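You operate a simulated robot arm through the tools that you are given. There is no shell and no other tool. Be economical: measure what you need, move in short steps, check, and stop when the job is done.

You run a simulated robot arm. Do the job below in one go: nothing can be reset, and whatever is moved stays where it is left.

JOB
Put the metal chunk from the top of the steel stand and the stopper from the top of the steel stand in the large pan.
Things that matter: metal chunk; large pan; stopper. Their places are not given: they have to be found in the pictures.

Only the result counts: the job must be done as asked and must still hold three seconds after the hand-in. Knocking over, shifting, dropping, spilling or breaking anything else fails it. A push-on lid holds only when it is set on centred and level and pressed home; a screw cap is set on level and turned clockwise until tight.

ROBOT AND FRAMES
A 7-joint arm with a two-finger parallel gripper, fixed in place. Base frame: the origin is at the foot of the arm, x ahead of it, y to its left, z up; the work surface is at about z = 0. Readings come in cm, rad, newtons and seconds.
With the tool pointing down near the work surface it reaches from about 24 to 62 cm from the base axis. Its first joint turns from -1.152 to 1.152 rad. Payload 2.6 kg.
Tool frame: the origin (TCP) lies between the finger pads and is the grasp point; the fingertips stand 3 cm ahead of it; z points along the fingers, y is the line along which they close. Largest opening 9.4 cm; finger width 2.8, thickness 1; the body of the gripper, 5 by 9.6 cm, starts 5.5 cm behind the TCP.
Orientation is told as [roll, pitch, yaw] about the base's x, y, z axes, in that order, counted from this pose: with the fingers straight down and closing along the base's y, the tool's x points along the base's -x, its y along +y and its z along -z.

CONTROLS
- The arm moves only by the tool drive_tool. Its argument "plan" is a list of rows, each a list of 7 numbers: the gripper command, from -1 (fully open) to 1 (shut), values between in proportion, then the shift along the tool's x, y, z in cm, then the turn, a rotation vector about the tool's x, y, z in rad. In form: [[jaw, tx, ty, tz, rx, ry, rz], ...]. A call has 1 to 10 rows; each row shifts and turns the commanded pose from where the row before left it, along the tool's axes as they then stand. Rows are played at 5 a second. More than 5 cm and 0.15 rad between two rows, or a gripper value outside its range, and nothing of the call is played. Where a pose cannot be reached the arm comes as near as it can. A force on the tool above 40 N (or 10 N above the force at the start of the call, whichever is more), or a blocked arm, ends the call early, and 0.2 s more pass. Each finger travels about 7.2 cm/s and halts on what it meets, pressing with about 44 N; the grip force reading is that of the motor and also rises with nothing between the fingers. The clock runs only during rows and for 0.2 s after the last one: add rows that do not move to give the fingers time. It gives the time, the measured TCP pose, the force on the tool (base axes), the opening and the grip force at its end, in the units of the frame above (readings bear some noise), and new pictures: "show" is both (left out), scene, wrist or none.
- Cameras (640 x 400 px; columns grow to the right, rows downward): "scene" is fixed at [2.5, 41.19, 57.41]; the picture's right is [-0.92, -0.40, 0.00], its down [-0.20, 0.45, -0.87] and it looks along [0.35, -0.80, -0.49] (base axes); focal length 356 px, centre (320, 200). "wrist" rides on the gripper at [-3.7, 0, -5.8] in the tool frame; the picture's right is [0.00, -1.00, 0.00], its down [0.97, 0.00, -0.24] and it looks along [0.24, 0.00, 0.97] (tool axes); focal length 218 px, centre (320, 200).
- probe_pixels(camera, pixels): for up to 12 pixels [column, row] of the newest picture of that camera ("zoom" is the newest enlarged one), the place [x, y, z] in the base frame of the surface seen there, good to about 0.3 cm, but the place of the scene camera against the robot may be out by one fixed shift of up to 1.2 cm in any direction. It takes no simulated time.
- inspect(camera, box): a new picture of the part [left, top, right, bottom] of that camera's present view, enlarged. It takes no simulated time.
- sign_off(): hands the job in; it is judged then, once.

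Go step by step. Measure first, check grasps and placings, and put right what went wrong. The budget is 60 turns and 120 pictures, counting those below and the enlarged ones. Unless the task says otherwise, let go and move clear before handing in, and close with one line.

The tools are called after "Emit:" as a command line: name --pt "numbers of a row" for each row, then --argument value for the rest, lists and objects as JSON in quotes. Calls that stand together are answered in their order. drive_tool: Moves the arm, as the interface text tells. Its arguments: {"type":"object","properties":{"plan":{"type":"array"},"show":{"type":"string","enum":["both","scene","wrist","none"]}},"required":["plan"]} The other tools are called the same way: probe_pixels (camera, pixels) gives the place of the surface under pixels of a picture; inspect (camera, box) takes an enlarged picture of a part of a camera's view; sign_off () hands the job in.

At the start:

```text
clock: 0.0
tcp_pos: [28.03, -19.2, 32.47]
ee_rot: [-0.001, -0.001, 0.0]
ft_force: [0.4, -1.0, 0.3]
opening: 9.41
finger_force: 0.2
```

scene: 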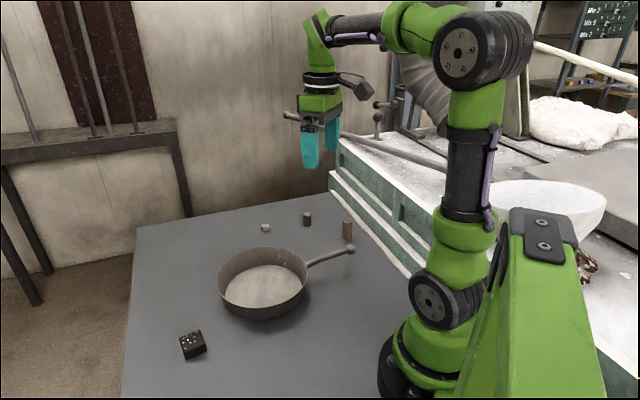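
wrist: 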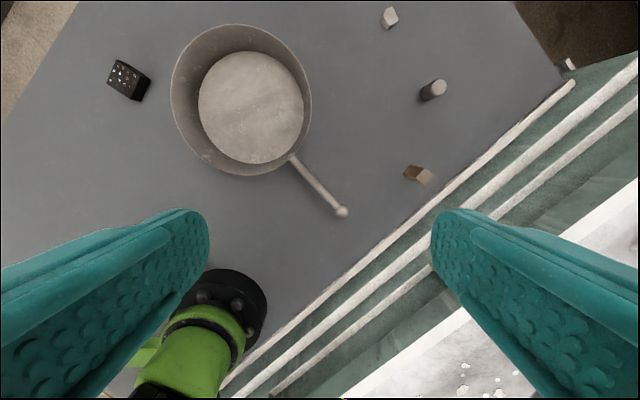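

The pictures show a pan and four small things (scene pixels (265,228), (308,219), (347,230), (193,345)). I'll enlarge to identify them.

Emit:
inspect --camera "scene" --box '[220, 190, 380, 290]'

Emit:
inspect --camera "wrist" --box '[340, 0, 500, 200]'

Emit:
inspect --camera "wrist" --box '[80, 10, 360, 220]'

Emit:
probe_pixels --camera "wrist" --pixels '[[389, 18], [440, 87], [428, 93], [415, 174], [425, 176], [128, 75], [250, 105], [174, 100], [311, 100], [240, 26], [235, 172], [340, 211]]'

```text
4.00 times, centred on (300, 240) of scene
```

zoom: 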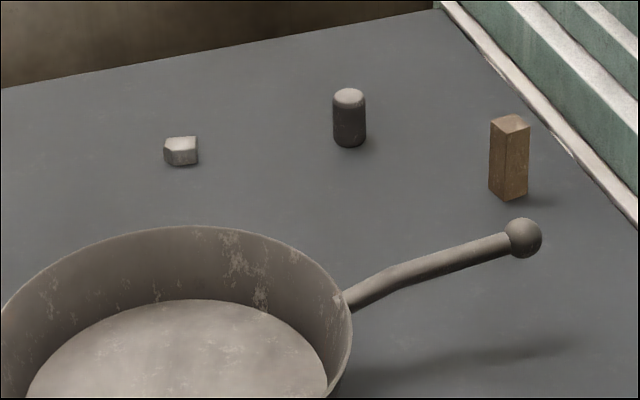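

```text
2.00 times, centred on (420, 100) of wrist
```

zoom: 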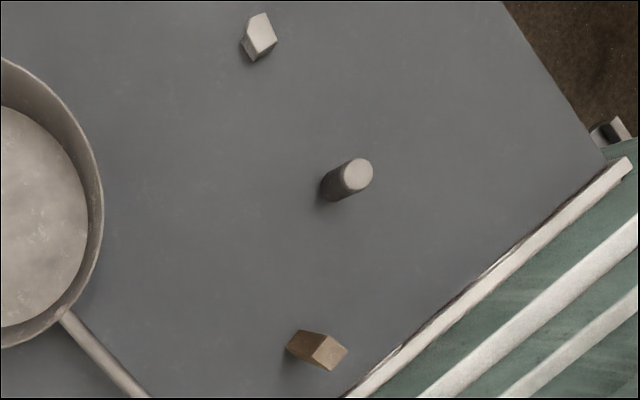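

```text
1.90 times, centred on (220, 115) of wrist
```

zoom: 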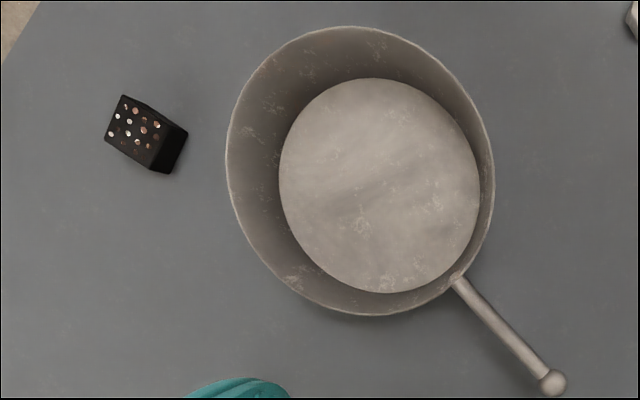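

```text
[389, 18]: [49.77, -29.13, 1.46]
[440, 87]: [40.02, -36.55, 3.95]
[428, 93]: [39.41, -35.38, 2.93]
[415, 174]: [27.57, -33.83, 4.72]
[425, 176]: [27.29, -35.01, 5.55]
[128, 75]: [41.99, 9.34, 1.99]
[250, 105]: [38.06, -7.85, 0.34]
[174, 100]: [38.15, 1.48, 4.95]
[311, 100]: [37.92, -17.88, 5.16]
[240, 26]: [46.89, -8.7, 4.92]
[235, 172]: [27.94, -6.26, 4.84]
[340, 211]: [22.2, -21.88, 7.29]
```

The light faceted piece near (50,-29) looks like the metal chunk and the cylinder near (40,-36) like the stopper, but I'll get a closer look from above first.

Emit:
drive_tool --pt "-1 -2 -2.3 2.3 0 0 0" --pt "-1 -2 -2.3 2.3 0 0 0" --pt "-1 -2 -2.3 2.3 0 0 0" --pt "-1 -2 -2.3 2.3 0 0 0" --pt "-1 -2 -2.3 2.3 0 0 0" --pt "-1 -2 -2.3 2.3 0 0 0" --pt "-1 0 0 0 0 0 0" --show "wrist"

```text
clock: 1.6
tcp_pos: [39.97, -32.95, 18.81]
ee_rot: [0.0, 0.0, 0.0]
ft_force: [-0.6, -0.3, -0.7]
opening: 9.39
finger_force: 0.0
```

wrist: 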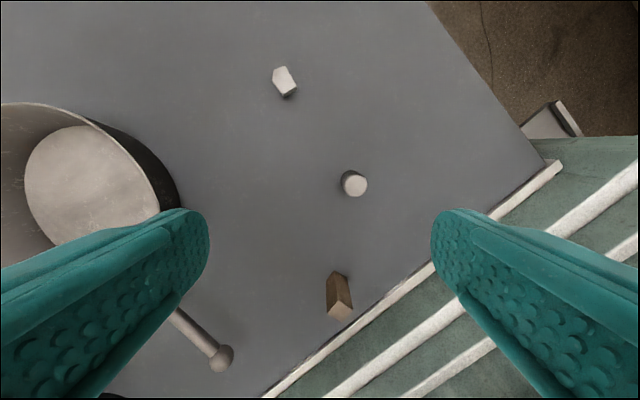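

Emit:
inspect --camera "wrist" --box '[255, 50, 385, 130]'

Emit:
inspect --camera "wrist" --box '[280, 150, 410, 330]'

Emit:
inspect --camera "scene" --box '[160, 320, 224, 370]'

Emit:
probe_pixels --camera "wrist" --pixels '[[280, 76], [290, 78], [288, 90], [275, 82], [354, 183], [344, 183], [366, 183], [354, 173], [354, 194], [342, 310]]'

```text
4.92 times, centred on (320, 90) of wrist
```

zoom: 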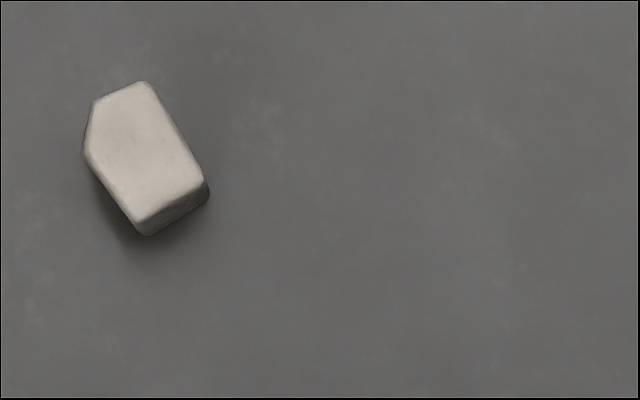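

```text
2.22 times, centred on (345, 240) of wrist
```

zoom: 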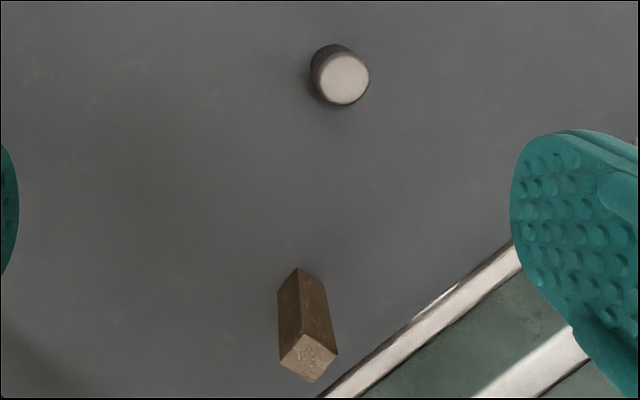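

```text
8.00 times, centred on (192, 345) of scene
```

zoom: 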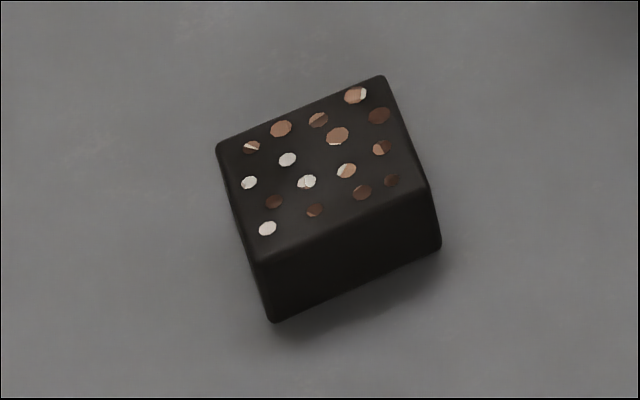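

```text
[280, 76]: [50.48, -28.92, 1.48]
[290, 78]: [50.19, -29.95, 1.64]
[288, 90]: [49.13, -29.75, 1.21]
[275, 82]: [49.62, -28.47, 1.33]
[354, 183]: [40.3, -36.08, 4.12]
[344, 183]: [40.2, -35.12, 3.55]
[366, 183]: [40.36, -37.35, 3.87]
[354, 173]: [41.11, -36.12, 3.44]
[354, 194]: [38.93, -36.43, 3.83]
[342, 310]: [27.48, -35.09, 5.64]
```

The chunk's top centre is about (49.9,-29.2,1.5), and the cylinder is about (40.1,-36.1) with its top at z≈4. The others are a wood block and a black box. I'll check the clearance to the machine next to the cylinder.

Emit:
probe_pixels --camera "wrist" --pixels '[[420, 275], [545, 175], [480, 320], [560, 190], [410, 210], [420, 180], [500, 200], [50, 190], [100, 170], [222, 358]]'

Emit:
drive_tool --pt "-1 0 -1.6 4 0 0 0" --pt "-1 0 -1.55 4 0 0 0" --pt "-1 0 0 0 0 0 0" --show "both"

```text
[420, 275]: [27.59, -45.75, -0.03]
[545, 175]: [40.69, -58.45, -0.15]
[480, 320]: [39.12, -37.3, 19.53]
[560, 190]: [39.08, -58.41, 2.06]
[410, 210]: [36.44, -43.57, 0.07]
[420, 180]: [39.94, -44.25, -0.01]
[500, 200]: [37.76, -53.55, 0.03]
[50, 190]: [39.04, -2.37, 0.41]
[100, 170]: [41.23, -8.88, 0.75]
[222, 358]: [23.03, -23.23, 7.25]
```

```text
clock: 2.4
tcp_pos: [40.04, -36.21, 10.73]
ee_rot: [0.0, 0.0, 0.0]
ft_force: [1.0, 0.1, -0.6]
opening: 9.42
finger_force: 0.0
```

scene: 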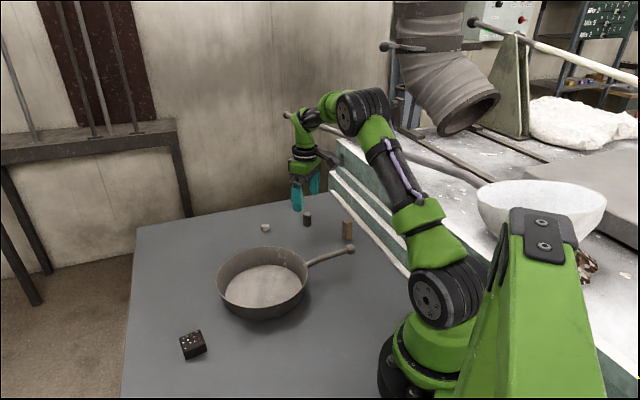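
wrist: 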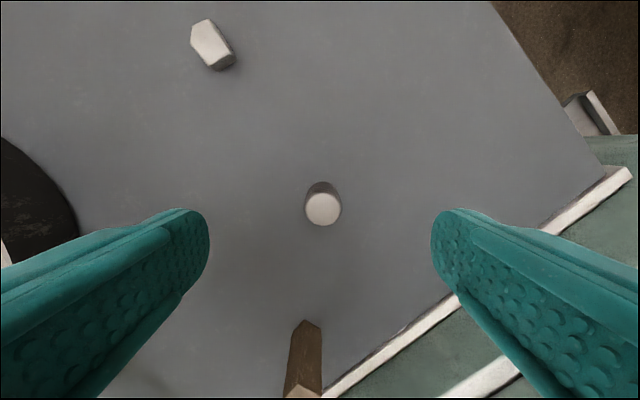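

The cylinder is centred between the fingers (column 322) and the machine edge is clear. I'll descend and grip.

Emit:
drive_tool --pt "-1 0 0 3.7 0 0 0" --pt "-1 0 0 3.5 0 0 0" --pt "-1 0 0 0 0 0 0" --pt "1 0 0 0 0 0 0" --pt "1 0 0 0 0 0 0" --pt "1 0 0 0 0 0 0" --pt "1 0 0 0 0 0 0" --pt "1 0 0 -1 0 0 0" --show "both"

```text
clock: 4.2
tcp_pos: [39.89, -36.18, 4.44]
ee_rot: [-0.002, 0.0, 0.001]
ft_force: [-0.3, -0.1, -0.1]
opening: 2.27
finger_force: 43.6
```

scene: 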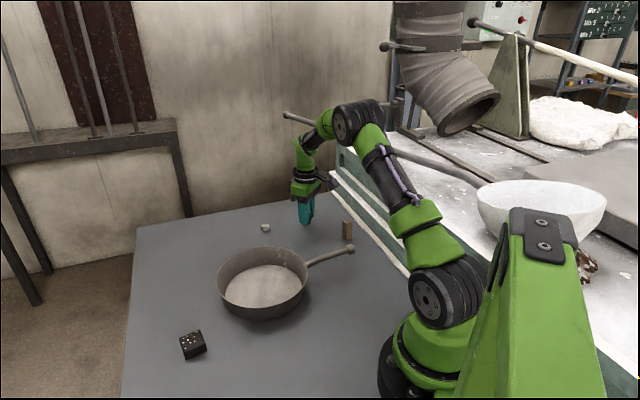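
wrist: 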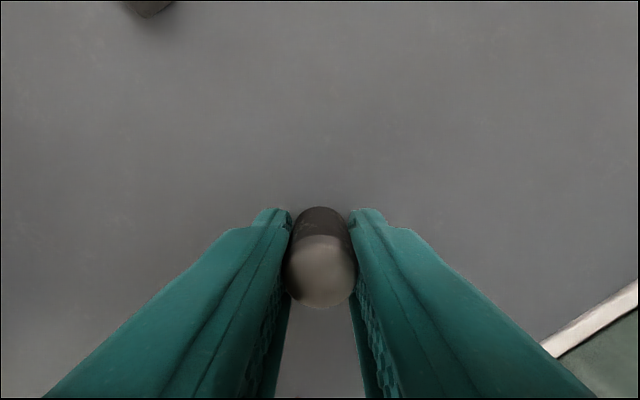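

The stopper is held (opening 2.27, grip 44 N). I'll lift it and carry it over the pan.

Emit:
drive_tool --pt "1 0 0 -4.5 0 0 0" --pt "1 0 0 -4.5 0 0 0" --pt "1 0.34 4.45 0 0 0 0" --pt "1 0.34 4.45 0 0 0 0" --pt "1 0.34 4.45 0 0 0 0" --pt "1 0.34 4.45 0 0 0 0" --pt "1 0.34 4.45 0 0 0 0" --pt "1 0.34 4.45 0 0 0 0" --pt "1 0.34 4.45 0 0 0 0" --pt "1 0 0 0 0 0 0" --show "both"

```text
clock: 6.4
tcp_pos: [37.62, -4.95, 13.44]
ee_rot: [-0.001, 0.001, 0.0]
ft_force: [0.1, -0.3, -0.3]
opening: 2.25
finger_force: 43.7
```

scene: 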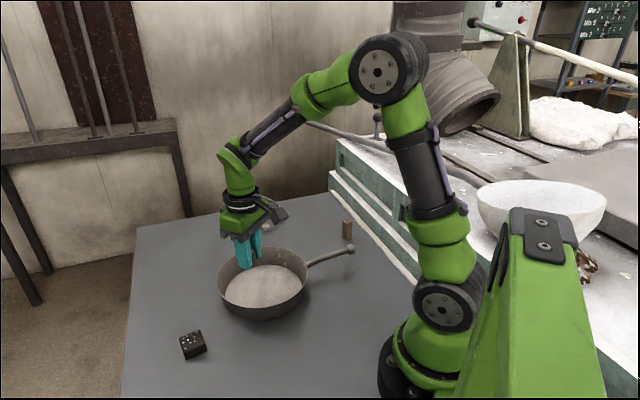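
wrist: 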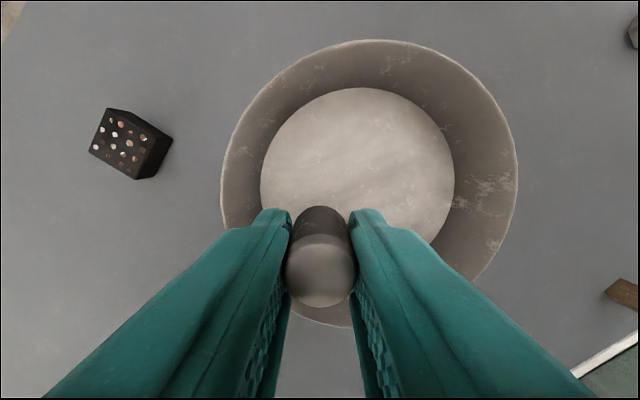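

It is over the pan. I'll check the floor extent before lowering.

Emit:
probe_pixels --camera "wrist" --pixels '[[265, 185], [452, 185], [355, 92], [360, 160], [223, 180], [517, 180], [380, 42], [325, 322], [280, 130]]'

```text
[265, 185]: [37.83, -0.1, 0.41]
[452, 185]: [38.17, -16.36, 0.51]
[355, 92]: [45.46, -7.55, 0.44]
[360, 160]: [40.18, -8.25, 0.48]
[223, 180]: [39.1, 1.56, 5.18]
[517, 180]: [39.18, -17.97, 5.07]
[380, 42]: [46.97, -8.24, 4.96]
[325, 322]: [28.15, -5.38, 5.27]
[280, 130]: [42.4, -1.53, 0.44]
```

The floor spans y from -16.4 to -0.1 at z≈0.45, so (37.6,-5) is well inside it. I'll lower, release partly, wait, and rise.

Emit:
drive_tool --pt "1 0 0 4.5 0 0 0" --pt "1 0 0 3 0 0 0" --pt "1 0 0 1.75 0 0 0" --pt "1 0 0 0 0 0 0" --pt "0.3 0 0 0 0 0 0" --pt "0 0 0 0 0 0 0" --pt "0 0 0 0 0 0 0" --pt "0 0 0 -4 0 0 0" --pt "0 0 0 -5 0 0 0" --pt "0 0 0 0 0 0 0" --show "both"

```text
clock: 8.6
tcp_pos: [37.71, -4.94, 12.93]
ee_rot: [-0.001, 0.0, -0.001]
ft_force: [-1.2, 1.0, -0.7]
opening: 4.7
finger_force: 0.1
```

scene: 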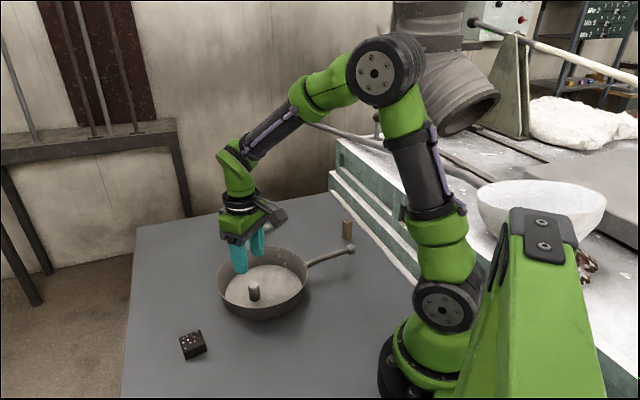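
wrist: 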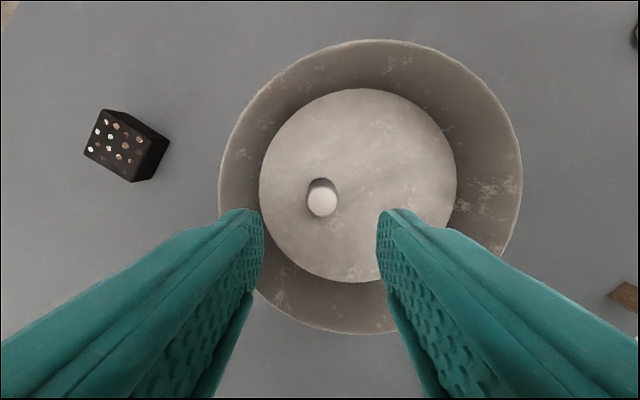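

The stopper stands upright in the pan at pixel (322,200). I'll go over to the metal chunk and view it.

Emit:
drive_tool --pt "-0.3 -1.5 -3.47 0 0 0 0" --pt "-0.5 -1.5 -3.47 0 0 0 0" --pt "-0.5 -1.5 -3.47 0 0 0 0" --pt "-0.5 -1.5 -3.47 0 0 0 0" --pt "-0.5 -1.5 -3.47 0 0 0 0" --pt "-0.5 -1.5 -3.47 0 0 0 0" --pt "-0.5 -1.5 -3.47 0 0 0 0" --pt "-0.5 0 0 0 0 0 0" --show "wrist"

Emit:
inspect --camera "wrist" --box '[240, 110, 400, 210]'

```text
clock: 10.4
tcp_pos: [48.26, -29.21, 13.15]
ee_rot: [0.0, 0.001, 0.001]
ft_force: [0.4, -0.6, 0.7]
opening: 7.04
finger_force: 0.1
```

wrist: 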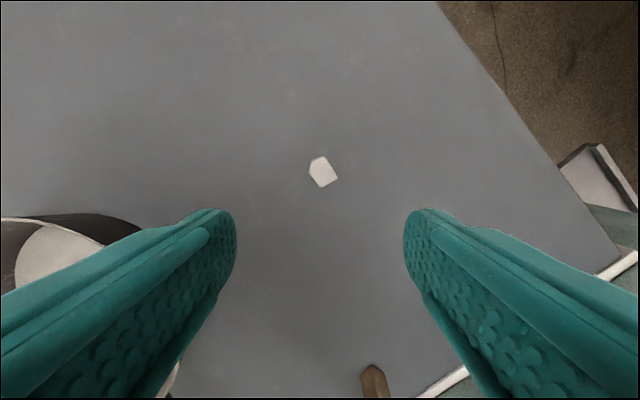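

```text
4.00 times, centred on (320, 160) of wrist
```

zoom: 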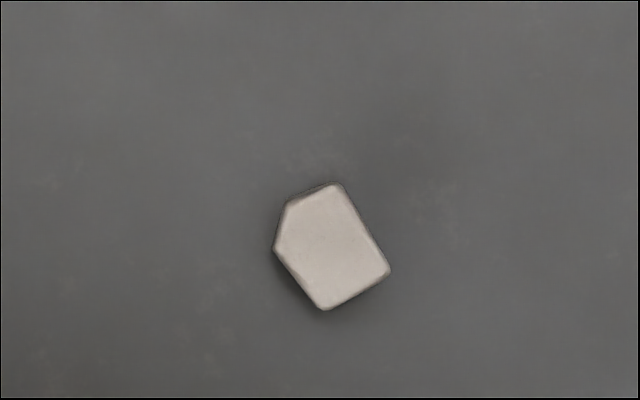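

The chunk is at pixel (322,172), with its long sides turned about 33° in the picture. I'll probe its centre and turn the tool -0.56 rad about its z.

Emit:
probe_pixels --camera "zoom" --pixels '[[333, 245], [342, 190], [385, 270], [322, 304], [280, 248], [293, 207]]'

Emit:
drive_tool --pt "-0.5 -0.8 0 1 0 0 -0.14" --pt "-0.5 0 0 1 0 0 -0.14" --pt "-0.5 0 0 1 0 0 -0.14" --pt "-0.5 0 0 1 0 0 -0.14" --pt "-0.5 0 0 0 0 0 0" --show "wrist"

```text
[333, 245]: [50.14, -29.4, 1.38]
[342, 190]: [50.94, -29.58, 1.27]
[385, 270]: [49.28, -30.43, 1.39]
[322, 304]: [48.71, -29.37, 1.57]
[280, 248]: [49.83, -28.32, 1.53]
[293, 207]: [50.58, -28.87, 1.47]
```

```text
clock: 11.6
tcp_pos: [48.89, -29.25, 9.12]
ee_rot: [0.001, 0.001, 0.561]
ft_force: [0.0, 0.3, 0.7]
opening: 7.05
finger_force: 0.1
```

wrist: 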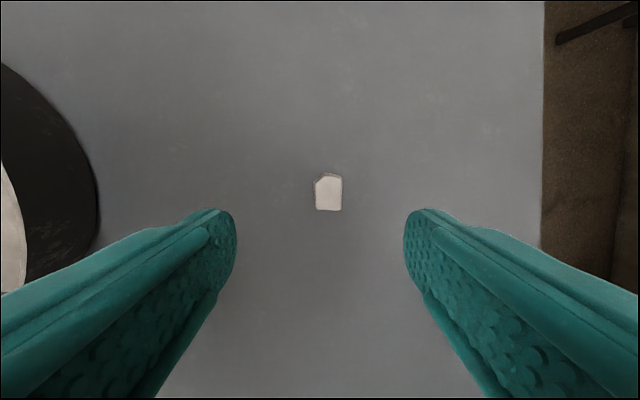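

It is aligned. I'll shift (-0.73,-0.6) in tool axes, descend to z≈3.3, and grip.

Emit:
drive_tool --pt "-0.5 -0.73 -0.6 2.4 0 0 0" --pt "-0.5 0 0 2.4 0 0 0" --pt "-0.5 0 0 1.0 0 0 0" --pt "-0.5 0 0 0 0 0 0" --pt "1 0 0 0 0 0 0" --pt "1 0 0 0 0 0 0" --pt "1 0 0 0 0 0 0" --pt "1 0 0 0 0 0 0" --show "wrist"

```text
clock: 13.4
tcp_pos: [49.86, -29.41, 3.4]
ee_rot: [-0.002, 0.001, 0.56]
ft_force: [-0.5, -0.1, 0.0]
opening: 1.58
finger_force: 44.4
```

wrist: 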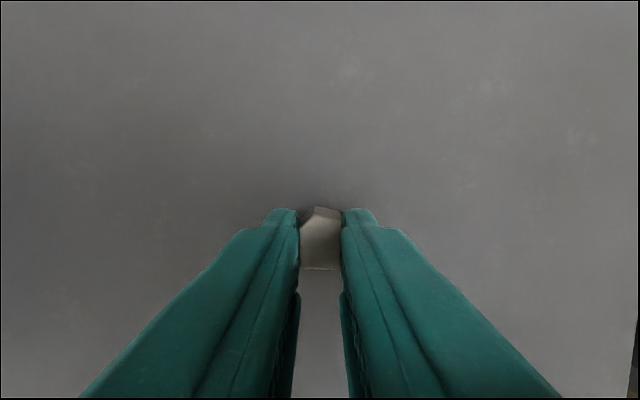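

The chunk is gripped (1.58 cm, 44 N). I'll lift it and carry it to about (37.5,-12) over the pan.

Emit:
drive_tool --pt "1 0 0 -3 0 0 0" --pt "1 0 0 -4 0 0 0" --pt "1 0 0 -3 0 0 0" --pt "1 0.244 4.26 0 0 0 0" --pt "1 0.244 4.26 0 0 0 0" --pt "1 0.244 4.26 0 0 0 0" --pt "1 0.244 4.26 0 0 0 0" --pt "1 0.244 4.26 0 0 0 0" --pt "1 0 0 0 0 0 0" --show "both"

```text
clock: 15.4
tcp_pos: [37.46, -11.95, 13.34]
ee_rot: [0.0, 0.001, 0.561]
ft_force: [1.1, -0.1, 0.4]
opening: 1.58
finger_force: 43.6
```

scene: 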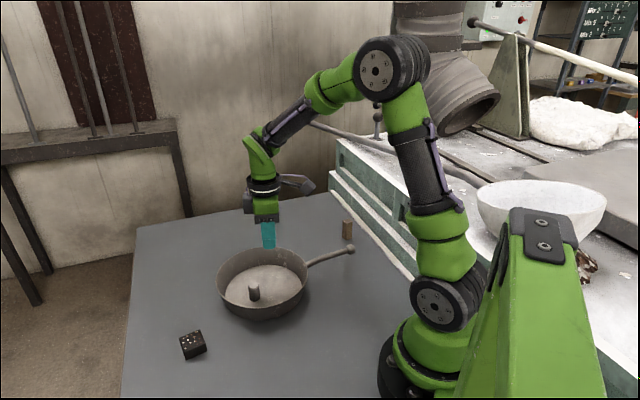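
wrist: 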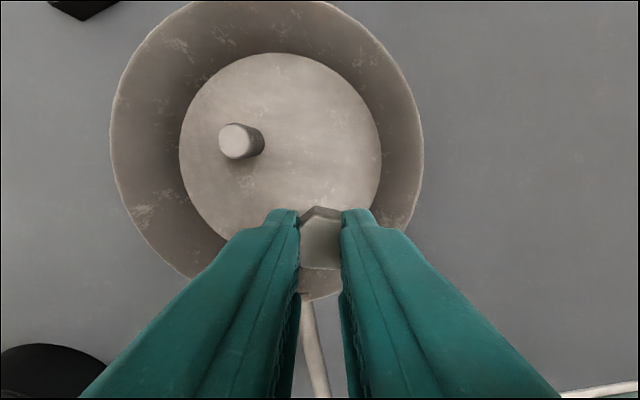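

It is positioned clear of the stopper. I'll lower to z≈4.0, release partly, and rise.

Emit:
drive_tool --pt "1 0 0 4.5 0 0 0" --pt "1 0 0 3 0 0 0" --pt "1 0 0 1.8 0 0 0" --pt "1 0 0 0 0 0 0" --pt "0.4 0 0 0 0 0 0" --pt "0.2 0 0 0 0 0 0" --pt "0.2 0 0 0 0 0 0" --pt "0.2 0 0 -4 0 0 0" --pt "0.2 0 0 -5 0 0 0" --pt "0.2 0 0 -3 0 0 0" --show "both"

```text
clock: 17.6
tcp_pos: [37.42, -12.07, 16.23]
ee_rot: [0.0, -0.001, 0.56]
ft_force: [-0.2, -0.2, 0.3]
opening: 3.77
finger_force: 0.0
```

scene: 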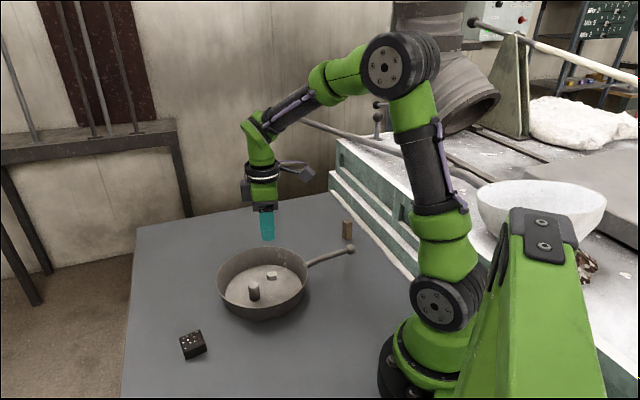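
wrist: 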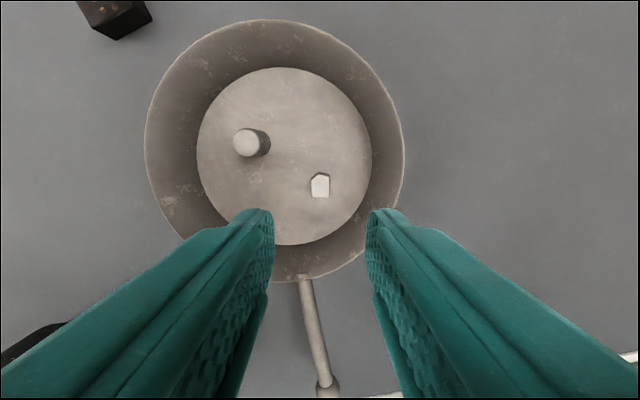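

Both pieces rest on the pan floor (stopper at (250,143), chunk at (320,185)), the pan and the other things haven't moved, and the gripper is clear. I'm handing in.

Emit:
sign_off

```text
The job is handed in.
```

The metal chunk and the stopper are both resting in the large pan, and the job is handed in. I took the light faceted piece as the chunk and the dark cylinder with a pale top as the stopper, judging by looks.
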